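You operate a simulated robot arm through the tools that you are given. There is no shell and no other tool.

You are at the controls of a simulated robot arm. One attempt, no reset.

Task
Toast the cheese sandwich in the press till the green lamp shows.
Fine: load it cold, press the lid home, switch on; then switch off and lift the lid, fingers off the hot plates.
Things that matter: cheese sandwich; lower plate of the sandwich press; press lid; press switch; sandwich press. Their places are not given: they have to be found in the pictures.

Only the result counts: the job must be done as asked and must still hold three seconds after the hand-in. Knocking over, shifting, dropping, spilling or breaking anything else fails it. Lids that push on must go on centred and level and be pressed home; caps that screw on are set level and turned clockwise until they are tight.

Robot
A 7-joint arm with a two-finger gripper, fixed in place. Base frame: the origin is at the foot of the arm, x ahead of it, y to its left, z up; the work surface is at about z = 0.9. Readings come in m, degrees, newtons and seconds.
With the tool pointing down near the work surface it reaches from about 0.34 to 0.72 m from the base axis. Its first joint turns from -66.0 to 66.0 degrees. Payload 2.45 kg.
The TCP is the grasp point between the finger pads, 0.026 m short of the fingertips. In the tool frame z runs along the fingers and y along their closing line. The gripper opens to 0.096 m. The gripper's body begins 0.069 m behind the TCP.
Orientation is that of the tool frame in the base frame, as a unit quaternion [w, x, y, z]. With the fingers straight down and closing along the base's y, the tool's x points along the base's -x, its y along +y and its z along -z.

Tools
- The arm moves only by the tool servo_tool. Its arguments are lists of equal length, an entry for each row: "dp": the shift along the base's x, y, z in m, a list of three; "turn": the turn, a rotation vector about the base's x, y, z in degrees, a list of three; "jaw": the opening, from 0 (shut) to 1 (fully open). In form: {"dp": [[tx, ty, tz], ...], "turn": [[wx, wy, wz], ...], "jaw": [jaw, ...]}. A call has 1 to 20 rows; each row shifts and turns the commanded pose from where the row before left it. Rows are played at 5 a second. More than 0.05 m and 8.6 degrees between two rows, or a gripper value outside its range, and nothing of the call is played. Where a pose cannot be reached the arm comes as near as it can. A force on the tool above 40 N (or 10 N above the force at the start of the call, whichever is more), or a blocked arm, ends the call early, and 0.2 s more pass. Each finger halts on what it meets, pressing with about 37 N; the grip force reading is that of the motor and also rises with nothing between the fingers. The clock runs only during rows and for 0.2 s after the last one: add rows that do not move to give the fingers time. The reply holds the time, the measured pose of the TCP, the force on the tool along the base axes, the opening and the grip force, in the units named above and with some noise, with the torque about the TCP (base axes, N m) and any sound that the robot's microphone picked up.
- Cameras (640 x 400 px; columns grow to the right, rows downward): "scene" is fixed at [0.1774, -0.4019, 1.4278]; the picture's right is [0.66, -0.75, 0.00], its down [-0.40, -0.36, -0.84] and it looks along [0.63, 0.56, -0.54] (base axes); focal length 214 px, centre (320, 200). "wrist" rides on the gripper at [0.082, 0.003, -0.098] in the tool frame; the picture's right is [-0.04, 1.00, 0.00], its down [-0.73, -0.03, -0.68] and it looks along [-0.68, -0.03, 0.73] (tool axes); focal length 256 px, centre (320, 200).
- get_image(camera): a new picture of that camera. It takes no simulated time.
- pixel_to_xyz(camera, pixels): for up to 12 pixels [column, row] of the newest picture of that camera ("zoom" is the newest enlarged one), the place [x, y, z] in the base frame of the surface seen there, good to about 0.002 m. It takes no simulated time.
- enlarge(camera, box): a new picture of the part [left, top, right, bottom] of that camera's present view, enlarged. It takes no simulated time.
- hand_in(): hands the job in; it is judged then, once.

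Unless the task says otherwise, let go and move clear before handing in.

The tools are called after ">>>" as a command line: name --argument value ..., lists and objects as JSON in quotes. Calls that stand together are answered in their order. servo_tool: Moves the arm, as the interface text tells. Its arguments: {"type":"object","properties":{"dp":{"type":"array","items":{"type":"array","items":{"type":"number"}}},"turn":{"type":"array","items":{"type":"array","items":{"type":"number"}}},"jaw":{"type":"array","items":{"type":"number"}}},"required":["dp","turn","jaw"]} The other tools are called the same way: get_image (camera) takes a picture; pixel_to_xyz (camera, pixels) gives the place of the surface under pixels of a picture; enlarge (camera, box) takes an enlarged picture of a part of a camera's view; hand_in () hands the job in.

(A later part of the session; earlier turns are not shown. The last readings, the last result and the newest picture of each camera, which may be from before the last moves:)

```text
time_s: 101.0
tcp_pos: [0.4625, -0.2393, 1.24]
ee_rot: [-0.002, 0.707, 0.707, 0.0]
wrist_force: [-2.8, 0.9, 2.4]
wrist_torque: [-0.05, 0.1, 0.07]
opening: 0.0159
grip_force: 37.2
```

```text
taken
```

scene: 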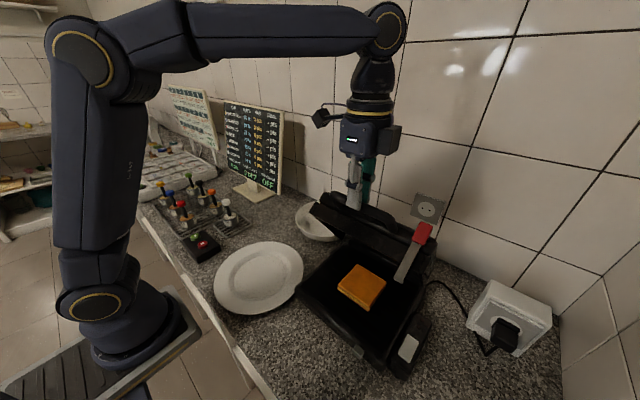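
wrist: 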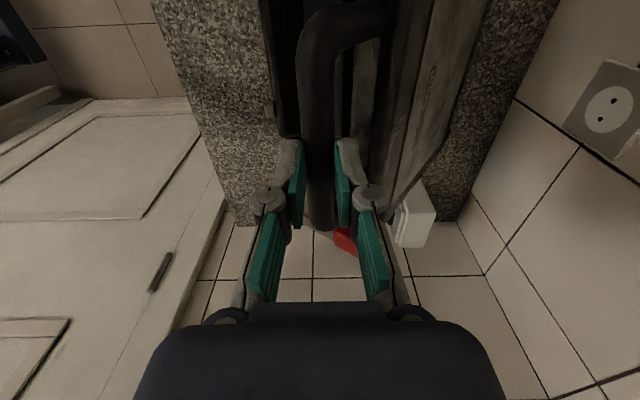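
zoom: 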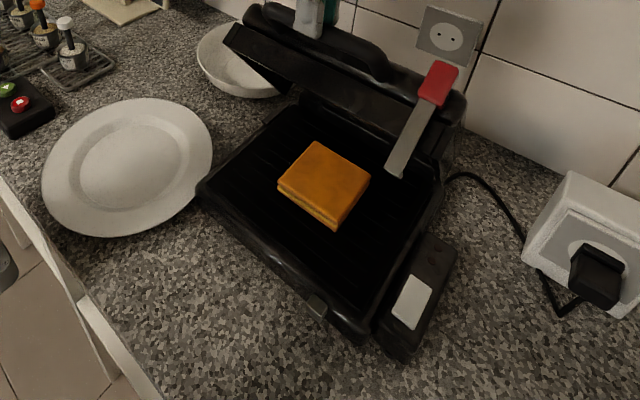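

The press has slid back about 5 cm in x: the rocker is at x ≈ 0.44 and the sandwich at x ≈ 0.489. The bar seems to have slipped toward my fingertips, so the lid lagged and the hand pushed the body. I'll look closely at the grip before correcting this.

>>> enlarge --camera "scene" --box '[310, 120, 440, 260]'

>>> enlarge --camera "wrist" --box '[220, 100, 420, 300]'

>>> pixel_to_xyz --camera "wrist" --pixels '[[320, 60], [320, 100], [320, 150], [320, 190], [320, 220], [390, 100], [430, 60], [268, 60]]'

```text
2.86 times, centred on (375, 190) of scene
```

zoom: 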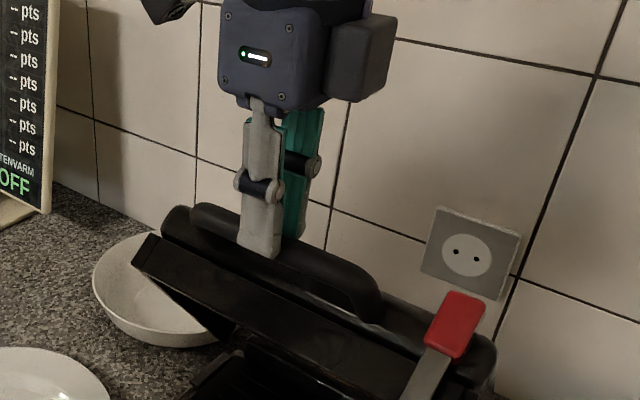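

```text
2.00 times, centred on (320, 200) of wrist
```

zoom: 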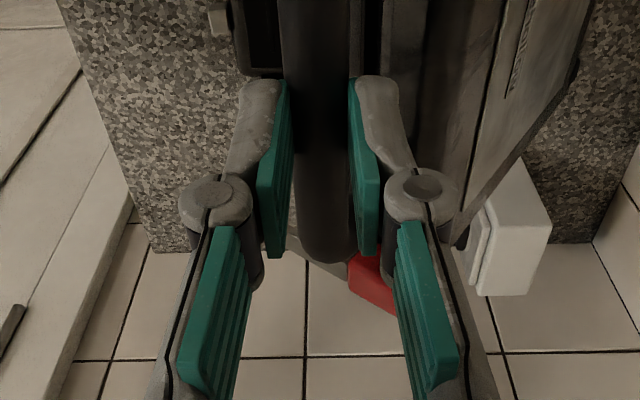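

```text
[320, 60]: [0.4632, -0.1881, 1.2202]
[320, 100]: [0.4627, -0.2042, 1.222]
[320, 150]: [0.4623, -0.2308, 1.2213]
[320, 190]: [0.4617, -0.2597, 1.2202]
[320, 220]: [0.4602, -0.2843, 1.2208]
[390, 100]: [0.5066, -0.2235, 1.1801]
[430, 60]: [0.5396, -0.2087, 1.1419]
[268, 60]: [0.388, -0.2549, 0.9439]
```

The bar's top is at z ≈ 1.221, so it sits right at my fingertips, and the press body is about 5.8 cm back. I'll loosen slightly, lower the hand 27 mm to take the bar properly, and re-grip. Then I can bring the press back.

>>> servo_tool --dp '[[0, 0, 0], [0, 0, 0], [0, 0, -0.009], [0, 0, -0.009], [0, 0, -0.009], [0, 0, 0]]' --turn '[[0, 0, 0], [0, 0, 0], [0, 0, 0], [0, 0, 0], [0, 0, 0], [0, 0, 0]]' --jaw '[0.33, 0.33, 0.33, 0.33, 0.33, 0.33]'

>>> get_image --camera "wrist"

>>> get_image --camera "scene"

```text
time_s: 102.4
tcp_pos: [0.4602, -0.2403, 1.214]
ee_rot: [-0.001, 0.707, 0.707, 0.0]
wrist_force: [0.2, 0.9, -0.5]
wrist_torque: [0.0, 0.0, 0.01]
opening: 0.0316
grip_force: 0.1
```

```text
taken
```

wrist: 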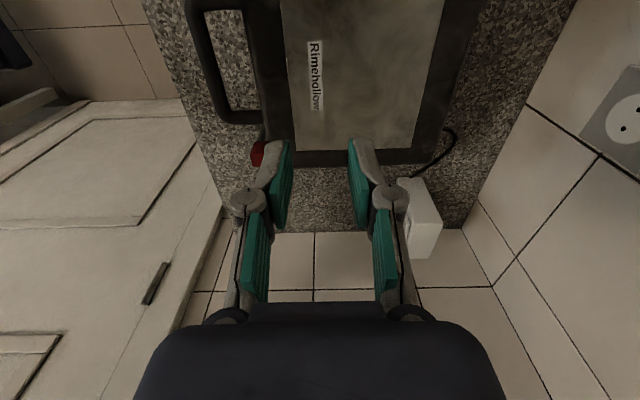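

```text
taken
```

scene: 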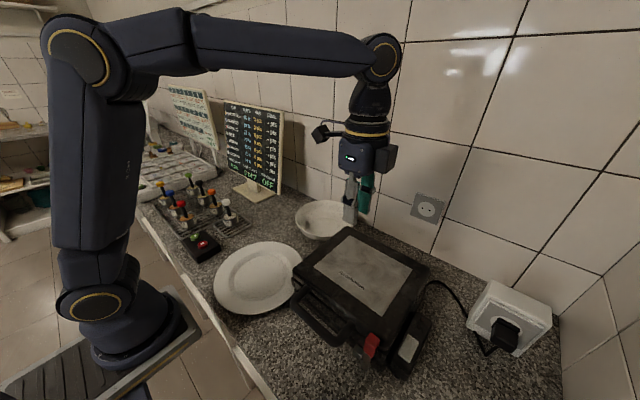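

The lid dropped shut when I loosened, so it only stays open past vertical. The press is off and closed, which makes it easy to draw back by its handle. I'll measure where everything is now.

>>> pixel_to_xyz --camera "scene" --pixels '[[365, 270], [350, 232], [432, 272], [370, 345], [408, 347], [320, 325], [385, 330], [340, 300], [300, 280], [325, 218]]'

>>> enlarge --camera "scene" --box '[270, 220, 450, 400]'

>>> pixel_to_xyz --camera "wrist" --pixels '[[205, 50], [210, 90], [200, 20], [235, 118], [225, 5], [270, 60], [300, 130], [420, 130], [257, 155]]'

```text
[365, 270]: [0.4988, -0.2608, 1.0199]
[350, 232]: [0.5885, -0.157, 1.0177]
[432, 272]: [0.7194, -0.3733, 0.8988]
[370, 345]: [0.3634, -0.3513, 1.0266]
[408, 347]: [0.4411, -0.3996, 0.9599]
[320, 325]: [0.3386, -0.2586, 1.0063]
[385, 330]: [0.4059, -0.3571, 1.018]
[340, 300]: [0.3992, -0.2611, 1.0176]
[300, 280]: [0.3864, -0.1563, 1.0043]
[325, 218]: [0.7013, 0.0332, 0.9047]
```

```text
2.22 times, centred on (360, 310) of scene
```

zoom: 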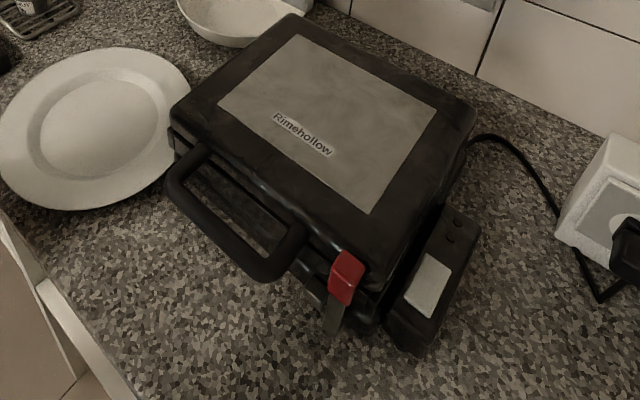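

```text
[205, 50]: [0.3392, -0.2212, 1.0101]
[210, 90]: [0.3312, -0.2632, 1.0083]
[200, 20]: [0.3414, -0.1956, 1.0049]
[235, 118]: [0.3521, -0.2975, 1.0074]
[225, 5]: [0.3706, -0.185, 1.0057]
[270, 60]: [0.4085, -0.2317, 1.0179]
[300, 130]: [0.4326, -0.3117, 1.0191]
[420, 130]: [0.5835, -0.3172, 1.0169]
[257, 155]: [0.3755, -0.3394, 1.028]
```

The press is shut and displaced by roughly 5.5 cm in +x. I'll measure the handle bar and tab precisely to work out the exact shift and any yaw.

>>> enlarge --camera "wrist" --box '[180, 0, 290, 170]'

>>> pixel_to_xyz --camera "zoom" --pixels '[[180, 130], [190, 130], [200, 130], [210, 130], [220, 130], [190, 60], [200, 60], [210, 60], [220, 230], [230, 230], [240, 230], [250, 230]]'

```text
2.35 times, centred on (235, 85) of wrist
```

zoom: 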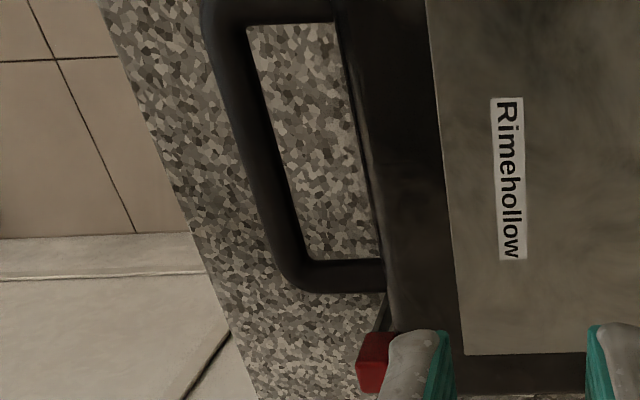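

```text
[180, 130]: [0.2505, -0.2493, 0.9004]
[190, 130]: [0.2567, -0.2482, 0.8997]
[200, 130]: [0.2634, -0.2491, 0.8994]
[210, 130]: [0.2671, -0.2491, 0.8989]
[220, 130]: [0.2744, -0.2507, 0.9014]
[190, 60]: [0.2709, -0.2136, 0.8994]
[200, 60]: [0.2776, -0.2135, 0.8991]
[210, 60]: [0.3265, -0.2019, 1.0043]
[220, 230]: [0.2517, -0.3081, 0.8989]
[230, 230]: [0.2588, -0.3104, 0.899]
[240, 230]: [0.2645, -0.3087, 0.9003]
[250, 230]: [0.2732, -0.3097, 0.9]
```

>>> pixel_to_xyz --camera "zoom" --pixels '[[240, 130], [248, 130], [258, 130], [266, 130], [222, 60], [230, 60], [240, 60], [250, 60], [262, 210], [272, 210], [282, 210], [290, 210]]'

>>> pixel_to_xyz --camera "scene" --pixels '[[404, 330], [398, 350], [414, 332], [415, 318], [417, 310], [366, 350], [368, 340], [345, 352], [372, 320], [300, 268]]'

```text
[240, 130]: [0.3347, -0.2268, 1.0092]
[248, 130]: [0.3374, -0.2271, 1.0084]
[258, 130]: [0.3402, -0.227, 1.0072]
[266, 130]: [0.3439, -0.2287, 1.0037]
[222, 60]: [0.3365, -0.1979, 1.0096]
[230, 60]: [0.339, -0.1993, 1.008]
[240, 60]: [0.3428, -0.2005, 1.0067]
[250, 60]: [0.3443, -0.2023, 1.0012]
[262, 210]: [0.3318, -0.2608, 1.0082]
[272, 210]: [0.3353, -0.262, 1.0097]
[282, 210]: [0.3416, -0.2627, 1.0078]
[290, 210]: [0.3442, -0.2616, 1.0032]
```

```text
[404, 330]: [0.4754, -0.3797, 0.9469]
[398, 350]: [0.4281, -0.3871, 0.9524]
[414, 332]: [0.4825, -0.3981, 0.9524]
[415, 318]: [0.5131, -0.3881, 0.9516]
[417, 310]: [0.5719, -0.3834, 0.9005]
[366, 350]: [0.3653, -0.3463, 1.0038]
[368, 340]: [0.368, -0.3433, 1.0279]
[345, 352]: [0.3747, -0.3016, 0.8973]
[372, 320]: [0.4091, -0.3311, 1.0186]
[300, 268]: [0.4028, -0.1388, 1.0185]
```

The bar is now at x ≈ 0.3365 against the original 0.2805, with almost no yaw and about -3 mm in y. I'll take the handle again with the lid shut and draw the press straight back by 5.5 cm.

>>> servo_tool --dp '[[-0.0247, -0.0012, -0.01], [-0.0247, -0.0012, -0.02], [-0.0247, -0.0012, -0.02], [-0.0248, -0.0012, -0.02], [-0.0248, -0.0012, -0.02], [0, 0, 0]]' --turn '[[0, 0, 0], [0, 0, 0], [0, 0, 0], [0, 0, 0], [0, 0, 0], [0, 0, 0]]' --jaw '[0.45, 0.45, 0.45, 0.45, 0.45, 0.45]'

>>> get_image --camera "wrist"

>>> pixel_to_xyz --camera "wrist" --pixels '[[305, 80], [310, 80], [315, 80], [320, 80], [325, 80], [312, 50], [312, 110], [380, 80]]'

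```text
time_s: 103.8
tcp_pos: [0.3341, -0.2484, 1.1251]
ee_rot: [-0.001, 0.707, 0.707, 0.0]
wrist_force: [-0.4, -0.2, 0.5]
wrist_torque: [0.0, 0.0, -0.01]
opening: 0.0435
grip_force: 0.0
```

```text
taken
```

wrist: 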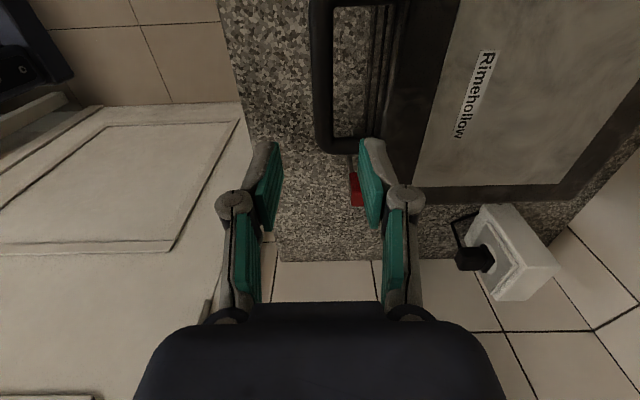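

```text
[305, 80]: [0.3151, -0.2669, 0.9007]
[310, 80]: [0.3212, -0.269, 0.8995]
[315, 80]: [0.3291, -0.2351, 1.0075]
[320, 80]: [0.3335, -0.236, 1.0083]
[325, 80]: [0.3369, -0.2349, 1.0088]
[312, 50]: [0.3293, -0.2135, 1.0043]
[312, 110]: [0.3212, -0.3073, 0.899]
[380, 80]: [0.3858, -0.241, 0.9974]
```

The bar at columns 313–333 is between the fingers. I'll descend, grip, and let the grip build up fully.

>>> servo_tool --dp '[[0.001, 0, -0.03], [0, 0, -0.03], [0, 0, -0.03], [0, 0, -0.02], [0, 0, -0.015], [0, 0, 0], [0, 0, 0], [0, 0, 0], [0, 0, 0], [0, 0, 0]]' --turn '[[0, 0, 0], [0, 0, 0], [0, 0, 0], [0, 0, 0], [0, 0, 0], [0, 0, 0], [0, 0, 0], [0, 0, 0], [0, 0, 0], [0, 0, 0]]' --jaw '[0.45, 0.45, 0.45, 0.45, 0.45, 0.3, 0.12, 0.12, 0.12, 0.12]'

```text
time_s: 106.0
tcp_pos: [0.3371, -0.246, 1.0001]
ee_rot: [-0.002, 0.707, 0.707, 0.0]
wrist_force: [-1.6, -1.0, -0.1]
wrist_torque: [-0.04, 0.05, 0.27]
opening: 0.0166
grip_force: 37.0
```

Gripped at 37 N. I'll pull gently toward the arm and watch the force.

>>> servo_tool --dp '[[-0.004, 0, 0], [-0.004, 0, 0], [-0.004, 0, 0], [-0.004, 0, 0], [-0.004, 0, 0], [0, 0, 0]]' --turn '[[0, 0, 0], [0, 0, 0], [0, 0, 0], [0, 0, 0], [0, 0, 0], [0, 0, 0]]' --jaw '[0.12, 0.12, 0.12, 0.12, 0.12, 0.12]'

>>> get_image --camera "scene"

```text
time_s: 107.4
tcp_pos: [0.319, -0.2453, 0.9983]
ee_rot: [0.0, 0.707, 0.707, -0.001]
wrist_force: [6.1, -0.2, 2.6]
wrist_torque: [-0.13, -0.04, 0.08]
opening: 0.0163
grip_force: 36.7
```

```text
taken
```

scene: 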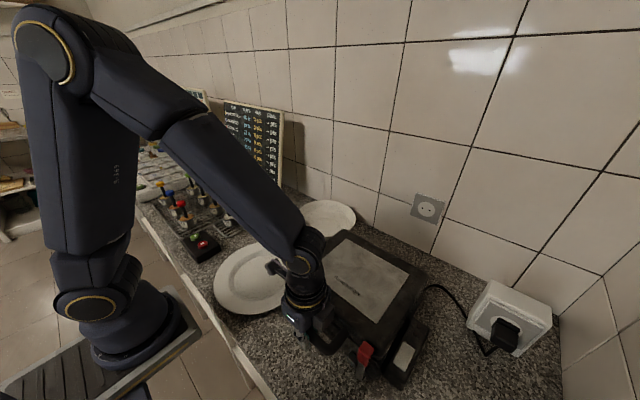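

The press follows with about 6 N. I'll continue the remaining distance, with a slight +y correction.

>>> servo_tool --dp '[[-0.004, 0.0004, 0], [-0.004, 0.0004, 0], [-0.004, 0.0004, 0], [-0.004, 0.0004, 0], [-0.004, 0.0004, 0], [-0.004, 0.0004, 0], [-0.004, 0.0003, 0], [-0.004, 0.0003, 0], [-0.003, 0, 0], [0, 0, 0]]' --turn '[[0, 0, 0], [0, 0, 0], [0, 0, 0], [0, 0, 0], [0, 0, 0], [0, 0, 0], [0, 0, 0], [0, 0, 0], [0, 0, 0], [0, 0, 0]]' --jaw '[0.12, 0.12, 0.12, 0.12, 0.12, 0.12, 0.12, 0.12, 0.12, 0.12]'

>>> get_image --camera "scene"

>>> pixel_to_xyz --camera "scene" --pixels '[[345, 290], [337, 240], [418, 285], [360, 350], [398, 374], [357, 370], [411, 339], [385, 350]]'

>>> enlarge --camera "scene" --box '[320, 320, 440, 400]'

```text
time_s: 109.6
tcp_pos: [0.2831, -0.2413, 0.9999]
ee_rot: [-0.001, 0.707, 0.707, 0.0]
wrist_force: [3.2, -0.6, 0.3]
wrist_torque: [-0.1, 0.05, -0.08]
opening: 0.0161
grip_force: 37.2
```

```text
taken
```

scene: 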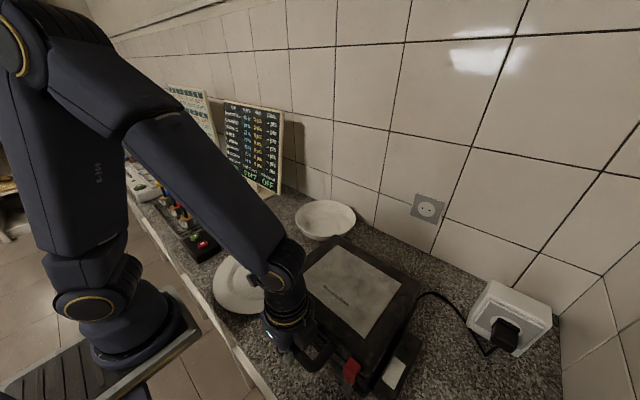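

```text
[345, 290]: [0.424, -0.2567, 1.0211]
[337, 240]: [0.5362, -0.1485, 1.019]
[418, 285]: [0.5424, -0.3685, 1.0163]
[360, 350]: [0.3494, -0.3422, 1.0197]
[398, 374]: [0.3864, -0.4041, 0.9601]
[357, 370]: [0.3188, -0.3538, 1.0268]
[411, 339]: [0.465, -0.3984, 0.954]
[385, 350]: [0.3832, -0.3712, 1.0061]
```

```text
5.00 times, centred on (380, 360) of scene
```

zoom: 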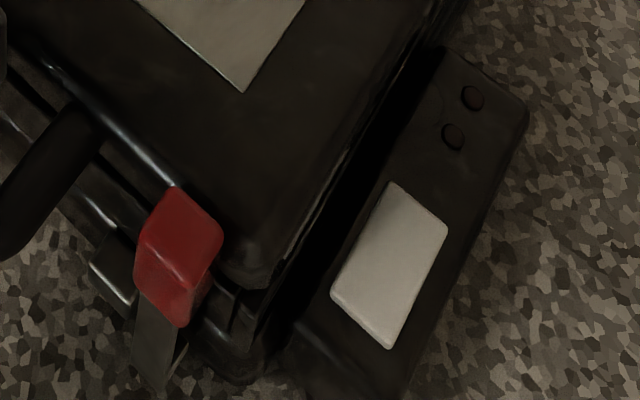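

The press is back to within a few millimetres: the lamps are at (473, 97) and (452, 137), against (483, 98) and (463, 138) in the same crop at the start. That is roughly 3 mm too far in +y, so I'll nudge it and compare again.

>>> servo_tool --dp '[[0.0008, -0.002, 0], [0.0008, -0.002, 0], [0, 0, 0]]' --turn '[[0, 0, 0], [0, 0, 0], [0, 0, 0]]' --jaw '[0.12, 0.12, 0.12]'

>>> enlarge --camera "scene" --box '[320, 320, 440, 400]'

>>> enlarge --camera "scene" --box '[200, 220, 440, 400]'

```text
time_s: 110.4
tcp_pos: [0.2838, -0.2463, 0.9982]
ee_rot: [-0.003, 0.707, 0.707, 0.0]
wrist_force: [-4.5, 0.6, -0.9]
wrist_torque: [1.15, 0.07, 0.37]
opening: 0.0161
grip_force: 37.0
```

```text
5.00 times, centred on (380, 360) of scene
```

zoom: 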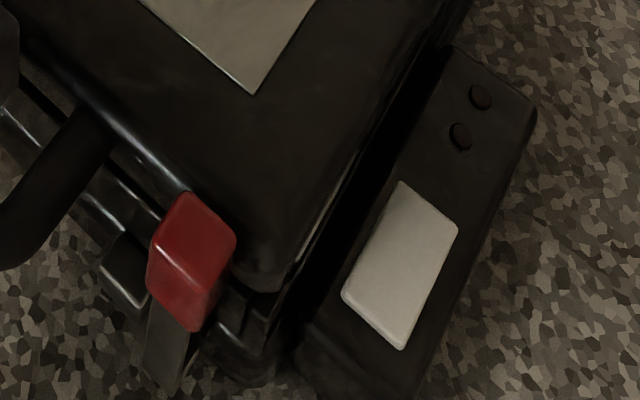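

```text
2.22 times, centred on (320, 310) of scene
```

zoom: 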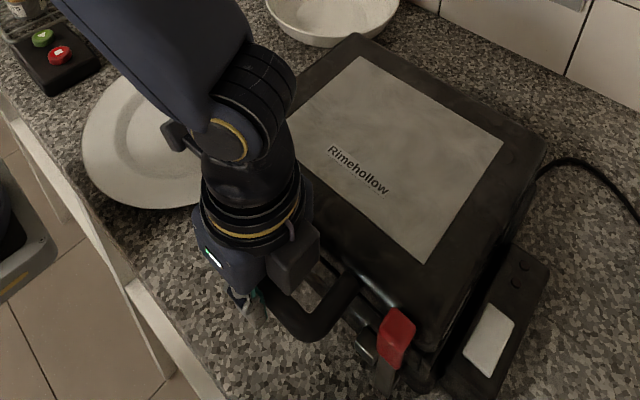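

The press is back where it started: lamps at (480, 97) and (461, 137) and the rocker within about 1 mm. Before lifting again I'll take a deeper hold on the bar and let the grip reach full force, so the bar can't creep to the tips.

>>> servo_tool --dp '[[0, 0, 0], [0, 0, 0], [0, 0.002, -0.006], [0, 0, -0.004], [0, 0, 0], [0, 0, 0], [0, 0, 0], [0, 0, 0], [0, 0, 0], [0, 0, 0]]' --turn '[[0, 0, 0], [0, 0, 0], [0, 0, 0], [0, 0, 0], [0, 0, 0], [0, 0, 0], [0, 0, 0], [0, 0, 0], [0, 0, 0], [0, 0, 0]]' --jaw '[0.3, 0.4, 0.4, 0.4, 0.2, 0.1, 0.1, 0.1, 0.1, 0.1]'

>>> get_image --camera "wrist"

>>> pixel_to_xyz --camera "wrist" --pixels '[[320, 80], [320, 100], [320, 120], [315, 100], [325, 100]]'

```text
time_s: 112.6
tcp_pos: [0.2849, -0.2449, 0.9881]
ee_rot: [-0.002, 0.707, 0.707, -0.001]
wrist_force: [-5.0, 1.6, 0.0]
wrist_torque: [0.11, -0.07, 0.27]
opening: 0.016
grip_force: 37.3
```

```text
taken
```

wrist: 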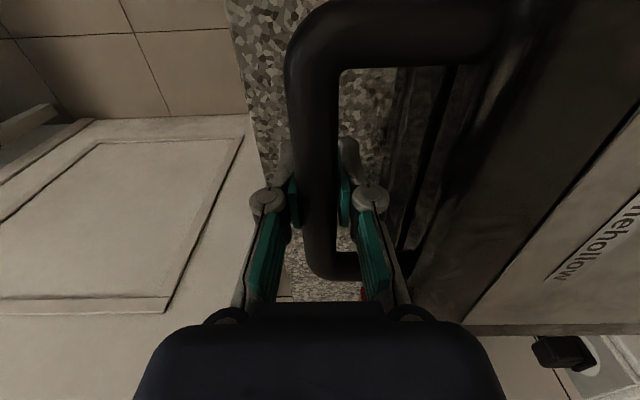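

```text
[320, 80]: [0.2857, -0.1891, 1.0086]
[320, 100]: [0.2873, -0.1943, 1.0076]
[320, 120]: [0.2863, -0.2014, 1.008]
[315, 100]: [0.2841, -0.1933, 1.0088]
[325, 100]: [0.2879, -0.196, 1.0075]
```

The bar centre is 12 mm up inside the grip, at full force. I'll lift in small increments and check the bar and base position after each.

>>> servo_tool --dp '[[-0.001, 0, 0.004], [0.0003, 0, 0.006], [0.0006, 0, 0.006], [0.0008, 0, 0.006], [0.001, 0, 0.006], [0, 0, 0]]' --turn '[[0, 0, 0], [0, 0, 0], [0, 0, 0], [0, 0, 0], [0, 0, 0], [0, 0, 0]]' --jaw '[0.1, 0.1, 0.1, 0.1, 0.1, 0.1]'

>>> get_image --camera "wrist"

>>> pixel_to_xyz --camera "wrist" --pixels '[[315, 80], [315, 100], [315, 120], [320, 100], [325, 100]]'

>>> enlarge --camera "scene" --box '[320, 320, 440, 400]'

```text
time_s: 114.0
tcp_pos: [0.2865, -0.2454, 1.0172]
ee_rot: [-0.002, 0.707, 0.707, 0.0]
wrist_force: [0.3, 0.7, 0.5]
wrist_torque: [0.12, 0.11, 0.17]
opening: 0.0174
grip_force: 37.4
```

```text
taken
```

wrist: 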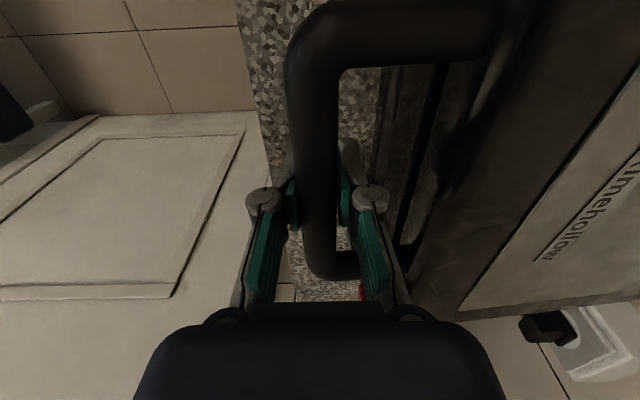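

```text
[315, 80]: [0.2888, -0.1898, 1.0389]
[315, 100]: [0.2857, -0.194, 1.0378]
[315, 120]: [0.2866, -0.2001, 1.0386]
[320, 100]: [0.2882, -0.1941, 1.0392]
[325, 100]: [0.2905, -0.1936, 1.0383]
```

```text
5.00 times, centred on (380, 360) of scene
```

zoom: 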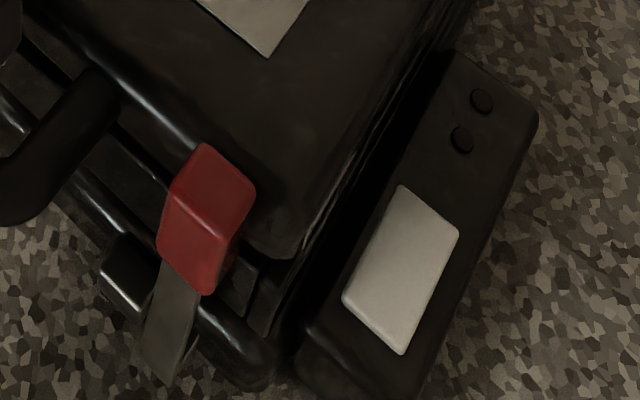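

No slip: the bar rose with the hand (centre at z ≈ 1.030) and the base matches its original position, with lamps at (481, 101) and (462, 139). I'll continue at the same gentle pace.

>>> servo_tool --dp '[[0.0018, 0, 0.0094], [0.0022, 0, 0.0094], [0.0025, 0, 0.0093], [0.0028, 0, 0.0092], [0.0031, 0, 0.0091], [0.0034, 0, 0.009], [0, 0, 0]]' --turn '[[0, 0, 0], [0, 0, 0], [0, 0, 0], [0, 0, 0], [0, 0, 0], [0, 0, 0], [0, 0, 0]]' --jaw '[0.1, 0.1, 0.1, 0.1, 0.1, 0.1, 0.1]'

>>> get_image --camera "wrist"

>>> pixel_to_xyz --camera "wrist" --pixels '[[315, 80], [315, 100], [315, 120], [320, 100], [325, 100]]'

>>> enlarge --camera "scene" --box '[320, 320, 440, 400]'

```text
time_s: 115.6
tcp_pos: [0.3024, -0.2429, 1.0719]
ee_rot: [-0.002, 0.708, 0.706, 0.001]
wrist_force: [3.4, -0.6, 0.0]
wrist_torque: [0.09, 0.24, -0.2]
opening: 0.02
grip_force: 37.2
```

```text
taken
```

wrist: 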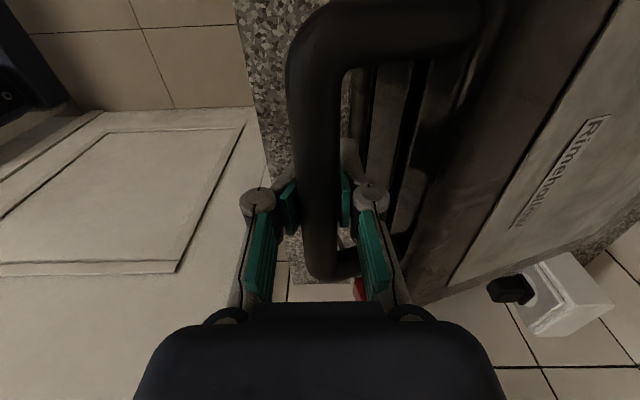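

```text
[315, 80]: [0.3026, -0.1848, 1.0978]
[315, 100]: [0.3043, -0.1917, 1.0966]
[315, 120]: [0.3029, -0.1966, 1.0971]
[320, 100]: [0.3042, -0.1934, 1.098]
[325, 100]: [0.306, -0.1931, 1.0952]
```

```text
5.00 times, centred on (380, 360) of scene
```

zoom: 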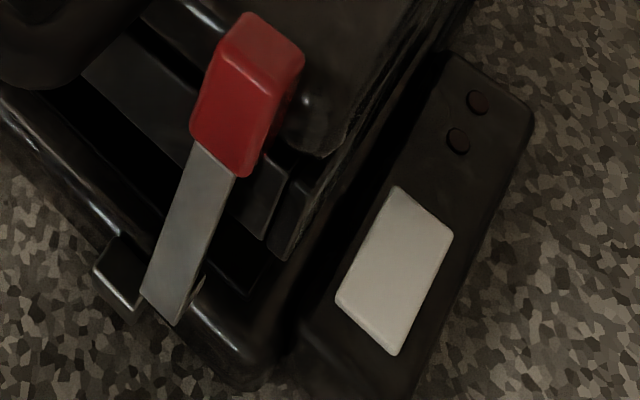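

The bar is holding (centre z ≈ 1.089) and the base has moved no more than 2 mm. I'll continue with the x-position matched to the lid's actual angle of about 19°.

>>> servo_tool --dp '[[0.0053, 0, 0.0092], [0.0051, 0, 0.0093], [0.005, 0, 0.0093], [0.0054, 0, 0.0091], [0.0057, 0, 0.0089], [0.006, 0, 0.0087], [0, 0, 0]]' --turn '[[0, 0, 0], [0, 0, 0], [0, 0, 0], [0, 0, 0], [0, 0, 0], [0, 0, 0], [0, 0, 0]]' --jaw '[0.1, 0.1, 0.1, 0.1, 0.1, 0.1, 0.1]'

>>> get_image --camera "wrist"

>>> pixel_to_xyz --camera "wrist" --pixels '[[315, 80], [315, 100], [315, 120], [320, 100], [325, 100]]'

>>> enlarge --camera "scene" --box '[320, 320, 440, 400]'

```text
time_s: 117.2
tcp_pos: [0.3348, -0.2446, 1.1267]
ee_rot: [-0.002, 0.707, 0.708, -0.001]
wrist_force: [3.1, -2.2, 0.5]
wrist_torque: [0.02, 0.17, -0.15]
opening: 0.02
grip_force: 37.1
```

```text
taken
```

wrist: 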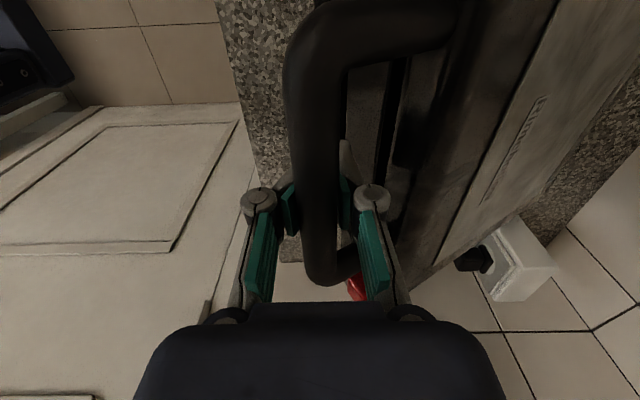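

```text
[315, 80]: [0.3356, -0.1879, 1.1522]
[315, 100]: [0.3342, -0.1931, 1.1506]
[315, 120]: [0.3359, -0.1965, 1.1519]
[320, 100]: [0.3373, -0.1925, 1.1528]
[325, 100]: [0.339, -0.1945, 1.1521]
```

```text
5.00 times, centred on (380, 360) of scene
```

zoom: 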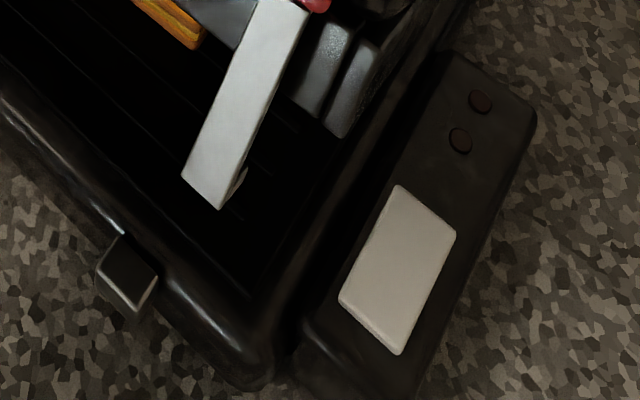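

All is tracking well: the lid is at about 32°, the base is at its original place, and the bar is steady in the grip. I'll continue.

>>> servo_tool --dp '[[0.0078, 0, 0.0095], [0.0077, 0, 0.0092], [0.0081, 0, 0.0089], [0.0085, 0, 0.0085], [0.0088, 0, 0.0082], [0.0092, 0, 0.0078], [0, 0, 0]]' --turn '[[0, 0, 0], [0, 0, 0], [0, 0, 0], [0, 0, 0], [0, 0, 0], [0, 0, 0], [0, 0, 0]]' --jaw '[0.1, 0.1, 0.1, 0.1, 0.1, 0.1, 0.1]'

>>> get_image --camera "wrist"

>>> pixel_to_xyz --camera "wrist" --pixels '[[315, 80], [315, 100], [315, 120], [320, 100], [325, 100]]'

>>> get_image --camera "scene"

>>> enlarge --camera "scene" --box '[320, 320, 440, 400]'

```text
time_s: 118.8
tcp_pos: [0.3854, -0.2449, 1.1814]
ee_rot: [-0.002, 0.708, 0.706, -0.001]
wrist_force: [2.9, -0.4, -0.2]
wrist_torque: [-0.01, 0.21, 0.03]
opening: 0.0183
grip_force: 37.2
```

```text
taken
```

wrist: 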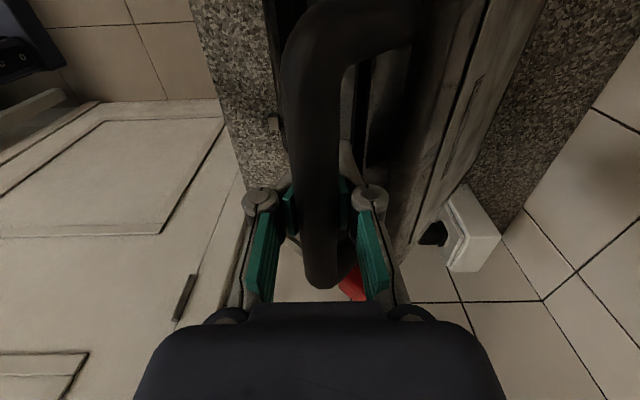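

```text
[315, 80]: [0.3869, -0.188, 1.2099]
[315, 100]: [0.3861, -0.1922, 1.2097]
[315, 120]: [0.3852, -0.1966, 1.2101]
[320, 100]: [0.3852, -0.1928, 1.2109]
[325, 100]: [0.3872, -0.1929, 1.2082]
```

```text
taken
```

scene: 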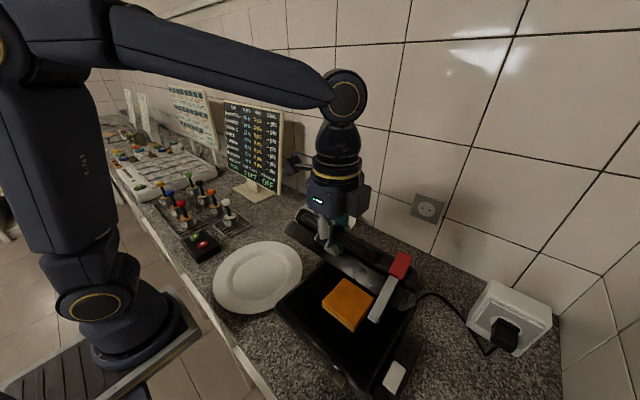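

```text
5.00 times, centred on (380, 360) of scene
```

zoom: 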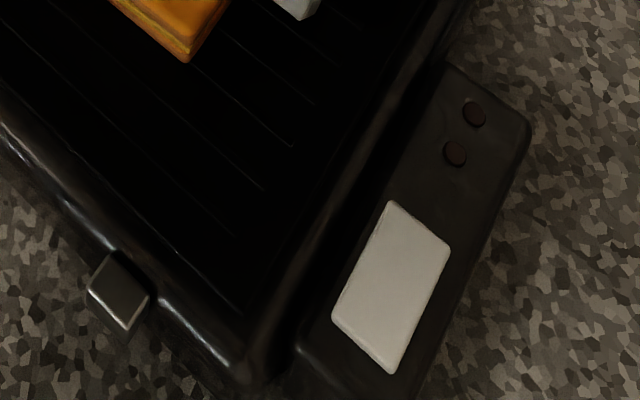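

The lid is at about 49°, but the base has been pulled about 9 mm toward me. The bar has ridden 20 mm up in the grip, so my fingertips are likely touching the lid's edge. I'll ease the jaw slightly, keeping the bar caged by the front finger, slide the hand up 15 mm, and re-grip.

>>> servo_tool --dp '[[0, 0, 0.002], [0, 0, 0.004], [0, 0, 0.005], [0, 0, 0.004], [0, 0, 0], [0, 0, 0], [0, 0, 0]]' --turn '[[0, 0, 0], [0, 0, 0], [0, 0, 0], [0, 0, 0], [0, 0, 0], [0, 0, 0], [0, 0, 0]]' --jaw '[0.25, 0.25, 0.25, 0.25, 0.1, 0.1, 0.1]'

>>> get_image --camera "wrist"

>>> pixel_to_xyz --camera "wrist" --pixels '[[315, 80], [315, 100], [315, 120], [320, 100], [325, 100]]'

>>> enlarge --camera "scene" --box '[320, 320, 440, 400]'

```text
time_s: 120.4
tcp_pos: [0.3839, -0.2461, 1.1948]
ee_rot: [-0.001, 0.708, 0.707, 0.0]
wrist_force: [-8.2, 0.3, 10.0]
wrist_torque: [0.0, -0.1, 0.1]
opening: 0.0161
grip_force: 37.2
```

```text
taken
```

wrist: 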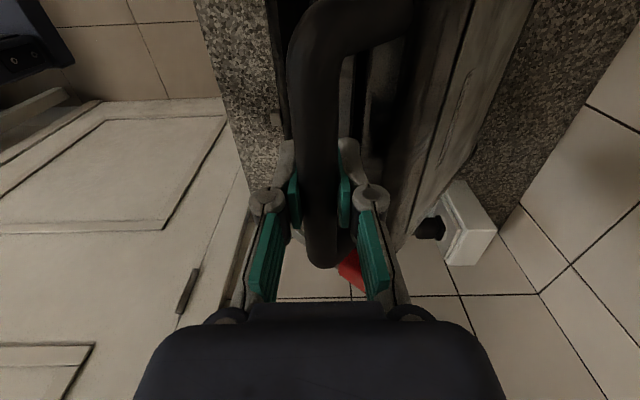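

```text
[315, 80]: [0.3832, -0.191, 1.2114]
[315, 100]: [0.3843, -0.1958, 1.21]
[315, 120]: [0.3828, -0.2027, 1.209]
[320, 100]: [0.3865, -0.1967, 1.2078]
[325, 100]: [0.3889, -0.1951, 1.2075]
```

```text
5.00 times, centred on (380, 360) of scene
```

zoom: 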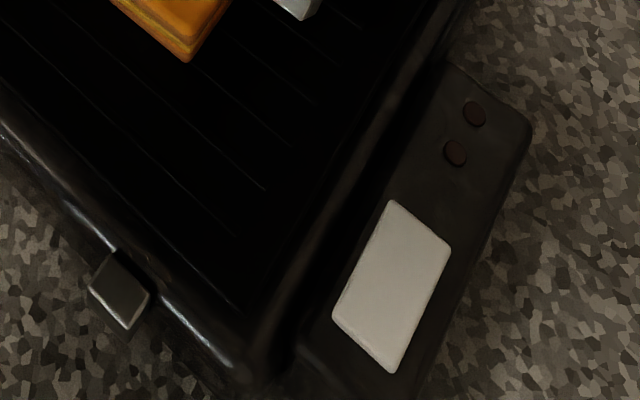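

Re-gripped with the bar 6 mm above the tool centre and the base unmoved during that. I'll continue the arc from the measured position.

>>> servo_tool --dp '[[0.0097, 0, 0.0071], [0.01, 0, 0.0066], [0.0103, 0, 0.0062], [0.0106, 0, 0.0057], [0.0108, 0, 0.0053], [0.011, 0, 0.0048], [0, 0, 0]]' --turn '[[0, 0, 0], [0, 0, 0], [0, 0, 0], [0, 0, 0], [0, 0, 0], [0, 0, 0], [0, 0, 0]]' --jaw '[0.1, 0.1, 0.1, 0.1, 0.1, 0.1, 0.1]'

>>> get_image --camera "wrist"

>>> pixel_to_xyz --camera "wrist" --pixels '[[315, 80], [315, 100], [315, 120], [320, 100], [325, 100]]'

>>> enlarge --camera "scene" --box '[320, 320, 440, 400]'

```text
time_s: 122.0
tcp_pos: [0.4474, -0.2428, 1.2303]
ee_rot: [-0.001, 0.707, 0.707, -0.001]
wrist_force: [0.3, 3.3, 0.2]
wrist_torque: [-0.25, 0.09, -0.16]
opening: 0.0161
grip_force: 36.7
```

```text
taken
```

wrist: 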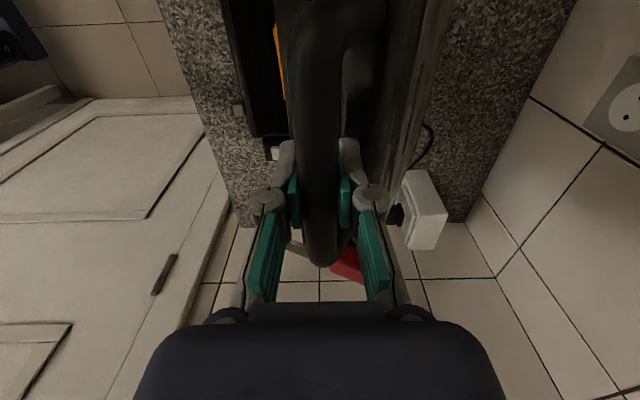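

```text
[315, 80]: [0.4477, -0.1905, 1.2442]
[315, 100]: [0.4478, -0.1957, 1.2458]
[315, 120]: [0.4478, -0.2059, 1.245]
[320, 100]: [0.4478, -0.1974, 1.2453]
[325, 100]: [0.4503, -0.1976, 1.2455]
```

```text
5.00 times, centred on (380, 360) of scene
```

zoom: 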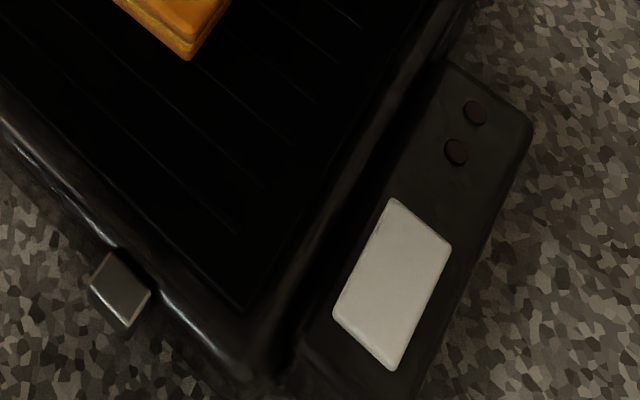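

The base is holding still (lamps at (475, 112) and (456, 152)) and the lid is at about 64°. I'll continue, tilting the tool gradually for reach as before.

>>> servo_tool --dp '[[0.0115, 0, 0.0043], [0.0117, 0, 0.0038], [0.0119, 0, 0.0033], [0.012, 0, 0.0029], [0.0121, 0, 0.0024], [0.0121, 0, 0.0019], [0, 0, 0]]' --turn '[[0, -2.5, 0], [0, -2.5, 0], [0, -2.5, 0], [0, -2.5, 0], [0, -2.5, 0], [0, -2.5, 0], [0, 0, 0]]' --jaw '[0.1, 0.1, 0.1, 0.1, 0.1, 0.1, 0.1]'

>>> get_image --camera "wrist"

>>> pixel_to_xyz --camera "wrist" --pixels '[[315, 80], [315, 100], [315, 120], [320, 100], [325, 100]]'

>>> enlarge --camera "scene" --box '[320, 320, 440, 400]'

```text
time_s: 123.6
tcp_pos: [0.518, -0.2453, 1.2483]
ee_rot: [0.091, 0.701, 0.701, 0.092]
wrist_force: [0.4, -2.6, -0.2]
wrist_torque: [-0.3, 0.07, -0.01]
opening: 0.0161
grip_force: 37.0
```

```text
taken
```

wrist: 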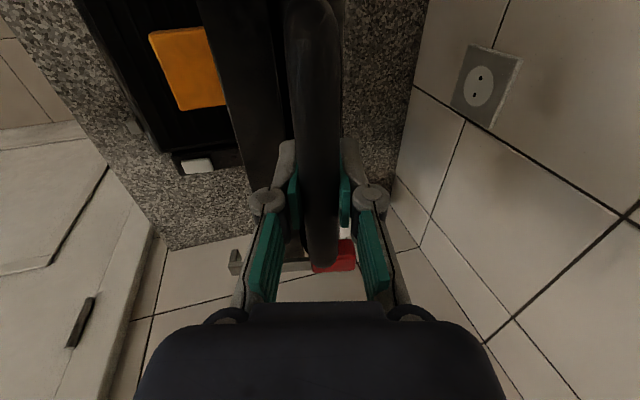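

```text
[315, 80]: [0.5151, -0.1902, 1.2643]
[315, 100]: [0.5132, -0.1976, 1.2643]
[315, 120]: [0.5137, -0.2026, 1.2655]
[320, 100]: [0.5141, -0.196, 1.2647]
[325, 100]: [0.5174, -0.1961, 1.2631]
```

```text
5.00 times, centred on (380, 360) of scene
```

zoom: 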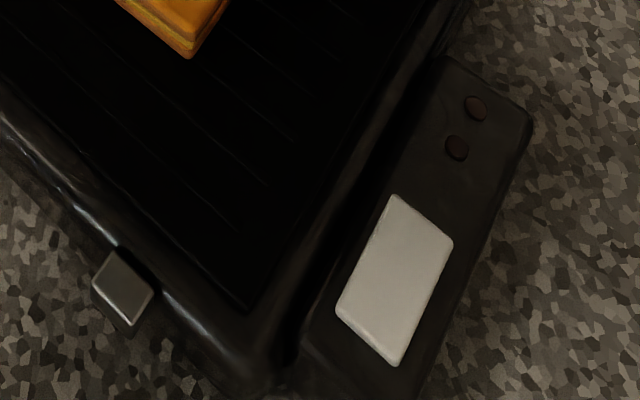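

The lid is at about 79°, forces are near zero and the base is steady. I'll take it past vertical to around 94°.

>>> servo_tool --dp '[[0.012, 0, 0.0012], [0.012, 0, 0.0007], [0.012, 0, 0.0002], [0.012, 0, -0.0003], [0.012, 0, -0.0008], [0, 0, 0]]' --turn '[[0, 0, 0], [0, 0, 0], [0, 0, 0], [0, 0, 0], [0, 0, 0], [0, 0, 0]]' --jaw '[0.1, 0.1, 0.1, 0.1, 0.1, 0.1]'

>>> get_image --camera "scene"

>>> enlarge --camera "scene" --box '[320, 320, 440, 400]'

>>> get_image --camera "wrist"

```text
time_s: 125.0
tcp_pos: [0.5772, -0.244, 1.2501]
ee_rot: [0.091, 0.701, 0.701, 0.093]
wrist_force: [-0.4, -3.6, 0.6]
wrist_torque: [0.11, 0.05, 0.14]
opening: 0.016
grip_force: 37.4
```

```text
taken
```

scene: 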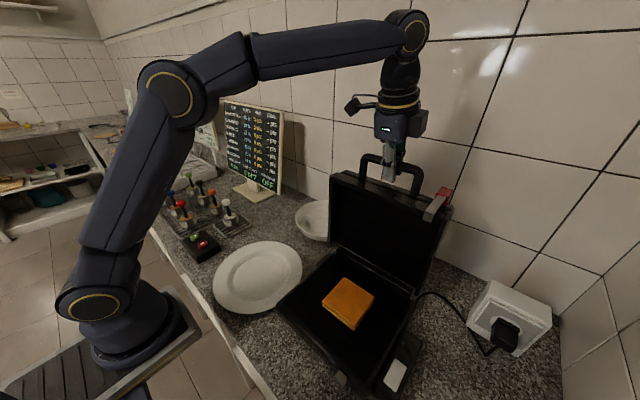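

```text
5.00 times, centred on (380, 360) of scene
```

zoom: 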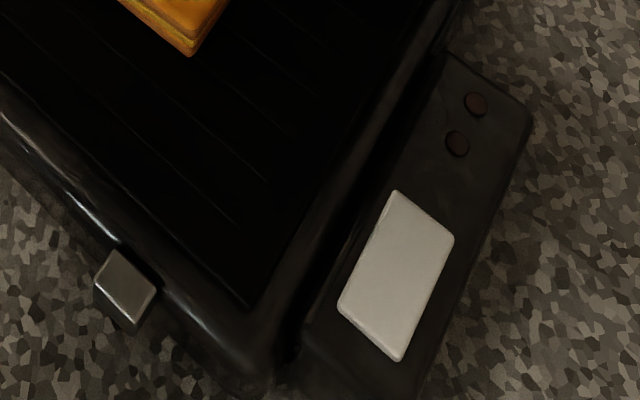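

```text
taken
```

wrist: 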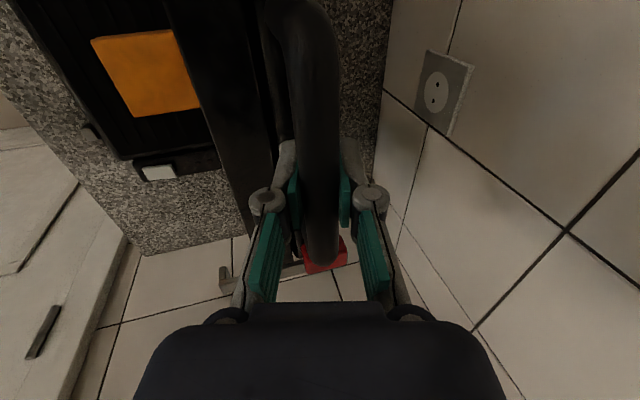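

The lid is about vertical and the base is now within about 5 mm of its original position. I'll push the lid a few degrees further past vertical so it's stable.

>>> servo_tool --dp '[[0.01, 0, -0.0008], [0.01, 0, -0.0012], [0, 0, 0]]' --turn '[[0, 0, 0], [0, 0, 0], [0, 0, 0]]' --jaw '[0.1, 0.1, 0.1]'

>>> enlarge --camera "scene" --box '[320, 320, 440, 400]'

>>> get_image --camera "scene"

>>> pixel_to_xyz --camera "scene" --pixels '[[340, 185], [338, 230], [425, 235], [412, 275], [385, 210], [378, 255], [349, 302], [395, 375]]'

```text
time_s: 125.8
tcp_pos: [0.5991, -0.2442, 1.2483]
ee_rot: [0.091, 0.701, 0.701, 0.094]
wrist_force: [-0.7, 2.2, 0.6]
wrist_torque: [-0.15, 0.05, -0.01]
opening: 0.0162
grip_force: 37.0
```

```text
5.00 times, centred on (380, 360) of scene
```

zoom: 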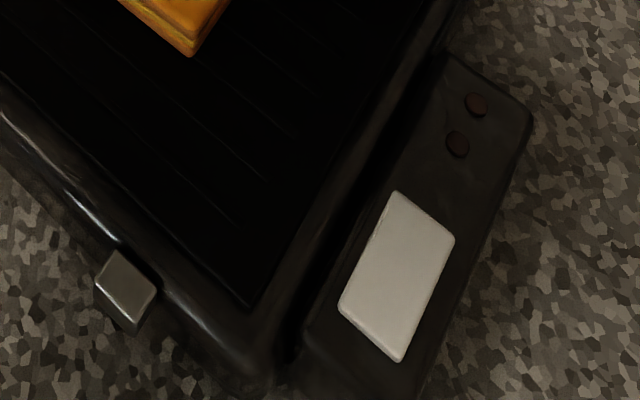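

```text
taken
```

scene: 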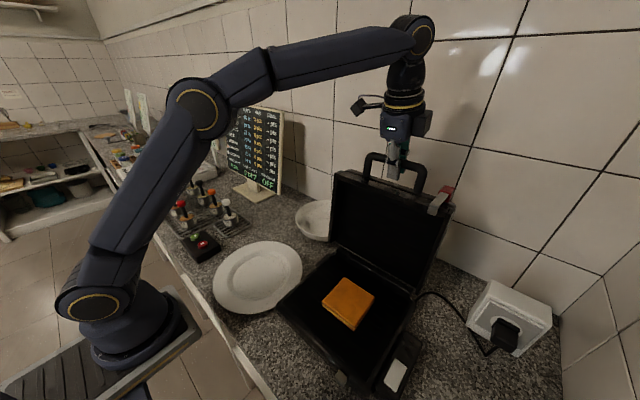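

```text
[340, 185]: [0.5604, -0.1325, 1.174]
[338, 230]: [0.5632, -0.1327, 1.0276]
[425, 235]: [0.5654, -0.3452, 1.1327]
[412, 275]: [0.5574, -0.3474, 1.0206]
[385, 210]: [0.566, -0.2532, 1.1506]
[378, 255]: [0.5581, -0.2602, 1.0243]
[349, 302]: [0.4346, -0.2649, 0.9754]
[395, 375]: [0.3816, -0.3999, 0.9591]
```

The lid's inner face is now about 3.6° past vertical and the base is steady. I'll loosen the fingers while keeping the bar caged, to see whether it stays.

>>> servo_tool --dp '[[0, 0, 0], [0, 0, 0], [0, 0, 0], [0, 0, 0], [0, 0, 0]]' --turn '[[0, 0, 0], [0, 0, 0], [0, 0, 0], [0, 0, 0], [0, 0, 0]]' --jaw '[0.25, 0.4, 0.45, 0.45, 0.45]'

>>> get_image --camera "wrist"

>>> pixel_to_xyz --camera "wrist" --pixels '[[315, 80], [320, 80], [310, 80], [305, 80], [325, 80], [330, 80], [315, 120]]'

```text
time_s: 127.0
tcp_pos: [0.5987, -0.2438, 1.249]
ee_rot: [0.091, 0.701, 0.701, 0.092]
wrist_force: [0.1, 0.3, -0.2]
wrist_torque: [0.02, 0.0, -0.02]
opening: 0.0432
grip_force: 0.1
```

```text
taken
```

wrist: 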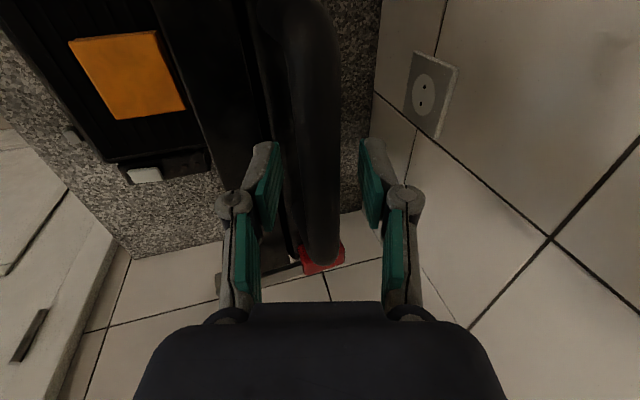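

```text
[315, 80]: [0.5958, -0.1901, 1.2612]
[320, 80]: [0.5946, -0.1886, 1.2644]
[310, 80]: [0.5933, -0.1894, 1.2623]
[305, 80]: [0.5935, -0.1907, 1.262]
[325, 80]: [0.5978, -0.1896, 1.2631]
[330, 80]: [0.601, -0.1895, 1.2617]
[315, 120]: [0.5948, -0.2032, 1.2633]
```

The bar stays put, centred between the fingers with no contact, so the lid holds itself open. I'll withdraw along the tool axis.

>>> servo_tool --dp '[[-0.0026, 0, 0.0097], [-0.0026, 0, 0.0097], [-0.0026, 0, 0.0097], [-0.0026, 0, 0.0097], [0, 0, 0]]' --turn '[[0, 0, 0], [0, 0, 0], [0, 0, 0], [0, 0, 0], [0, 0, 0]]' --jaw '[0.45, 0.45, 0.45, 0.45, 0.45]'

>>> get_image --camera "wrist"

```text
time_s: 128.2
tcp_pos: [0.5864, -0.2438, 1.2861]
ee_rot: [0.091, 0.701, 0.701, 0.092]
wrist_force: [0.5, 0.0, -0.5]
wrist_torque: [0.04, -0.02, -0.02]
opening: 0.0433
grip_force: 0.0
```

```text
taken
```

wrist: 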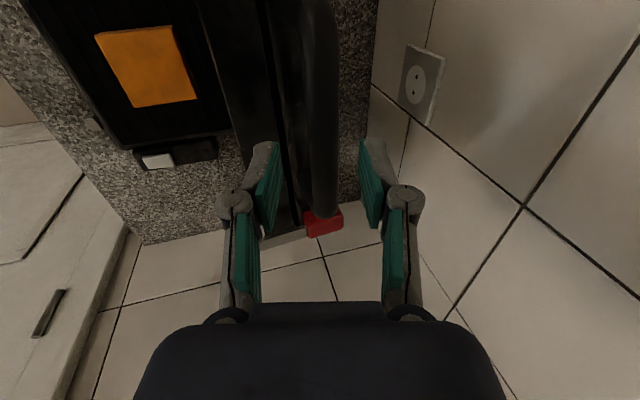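

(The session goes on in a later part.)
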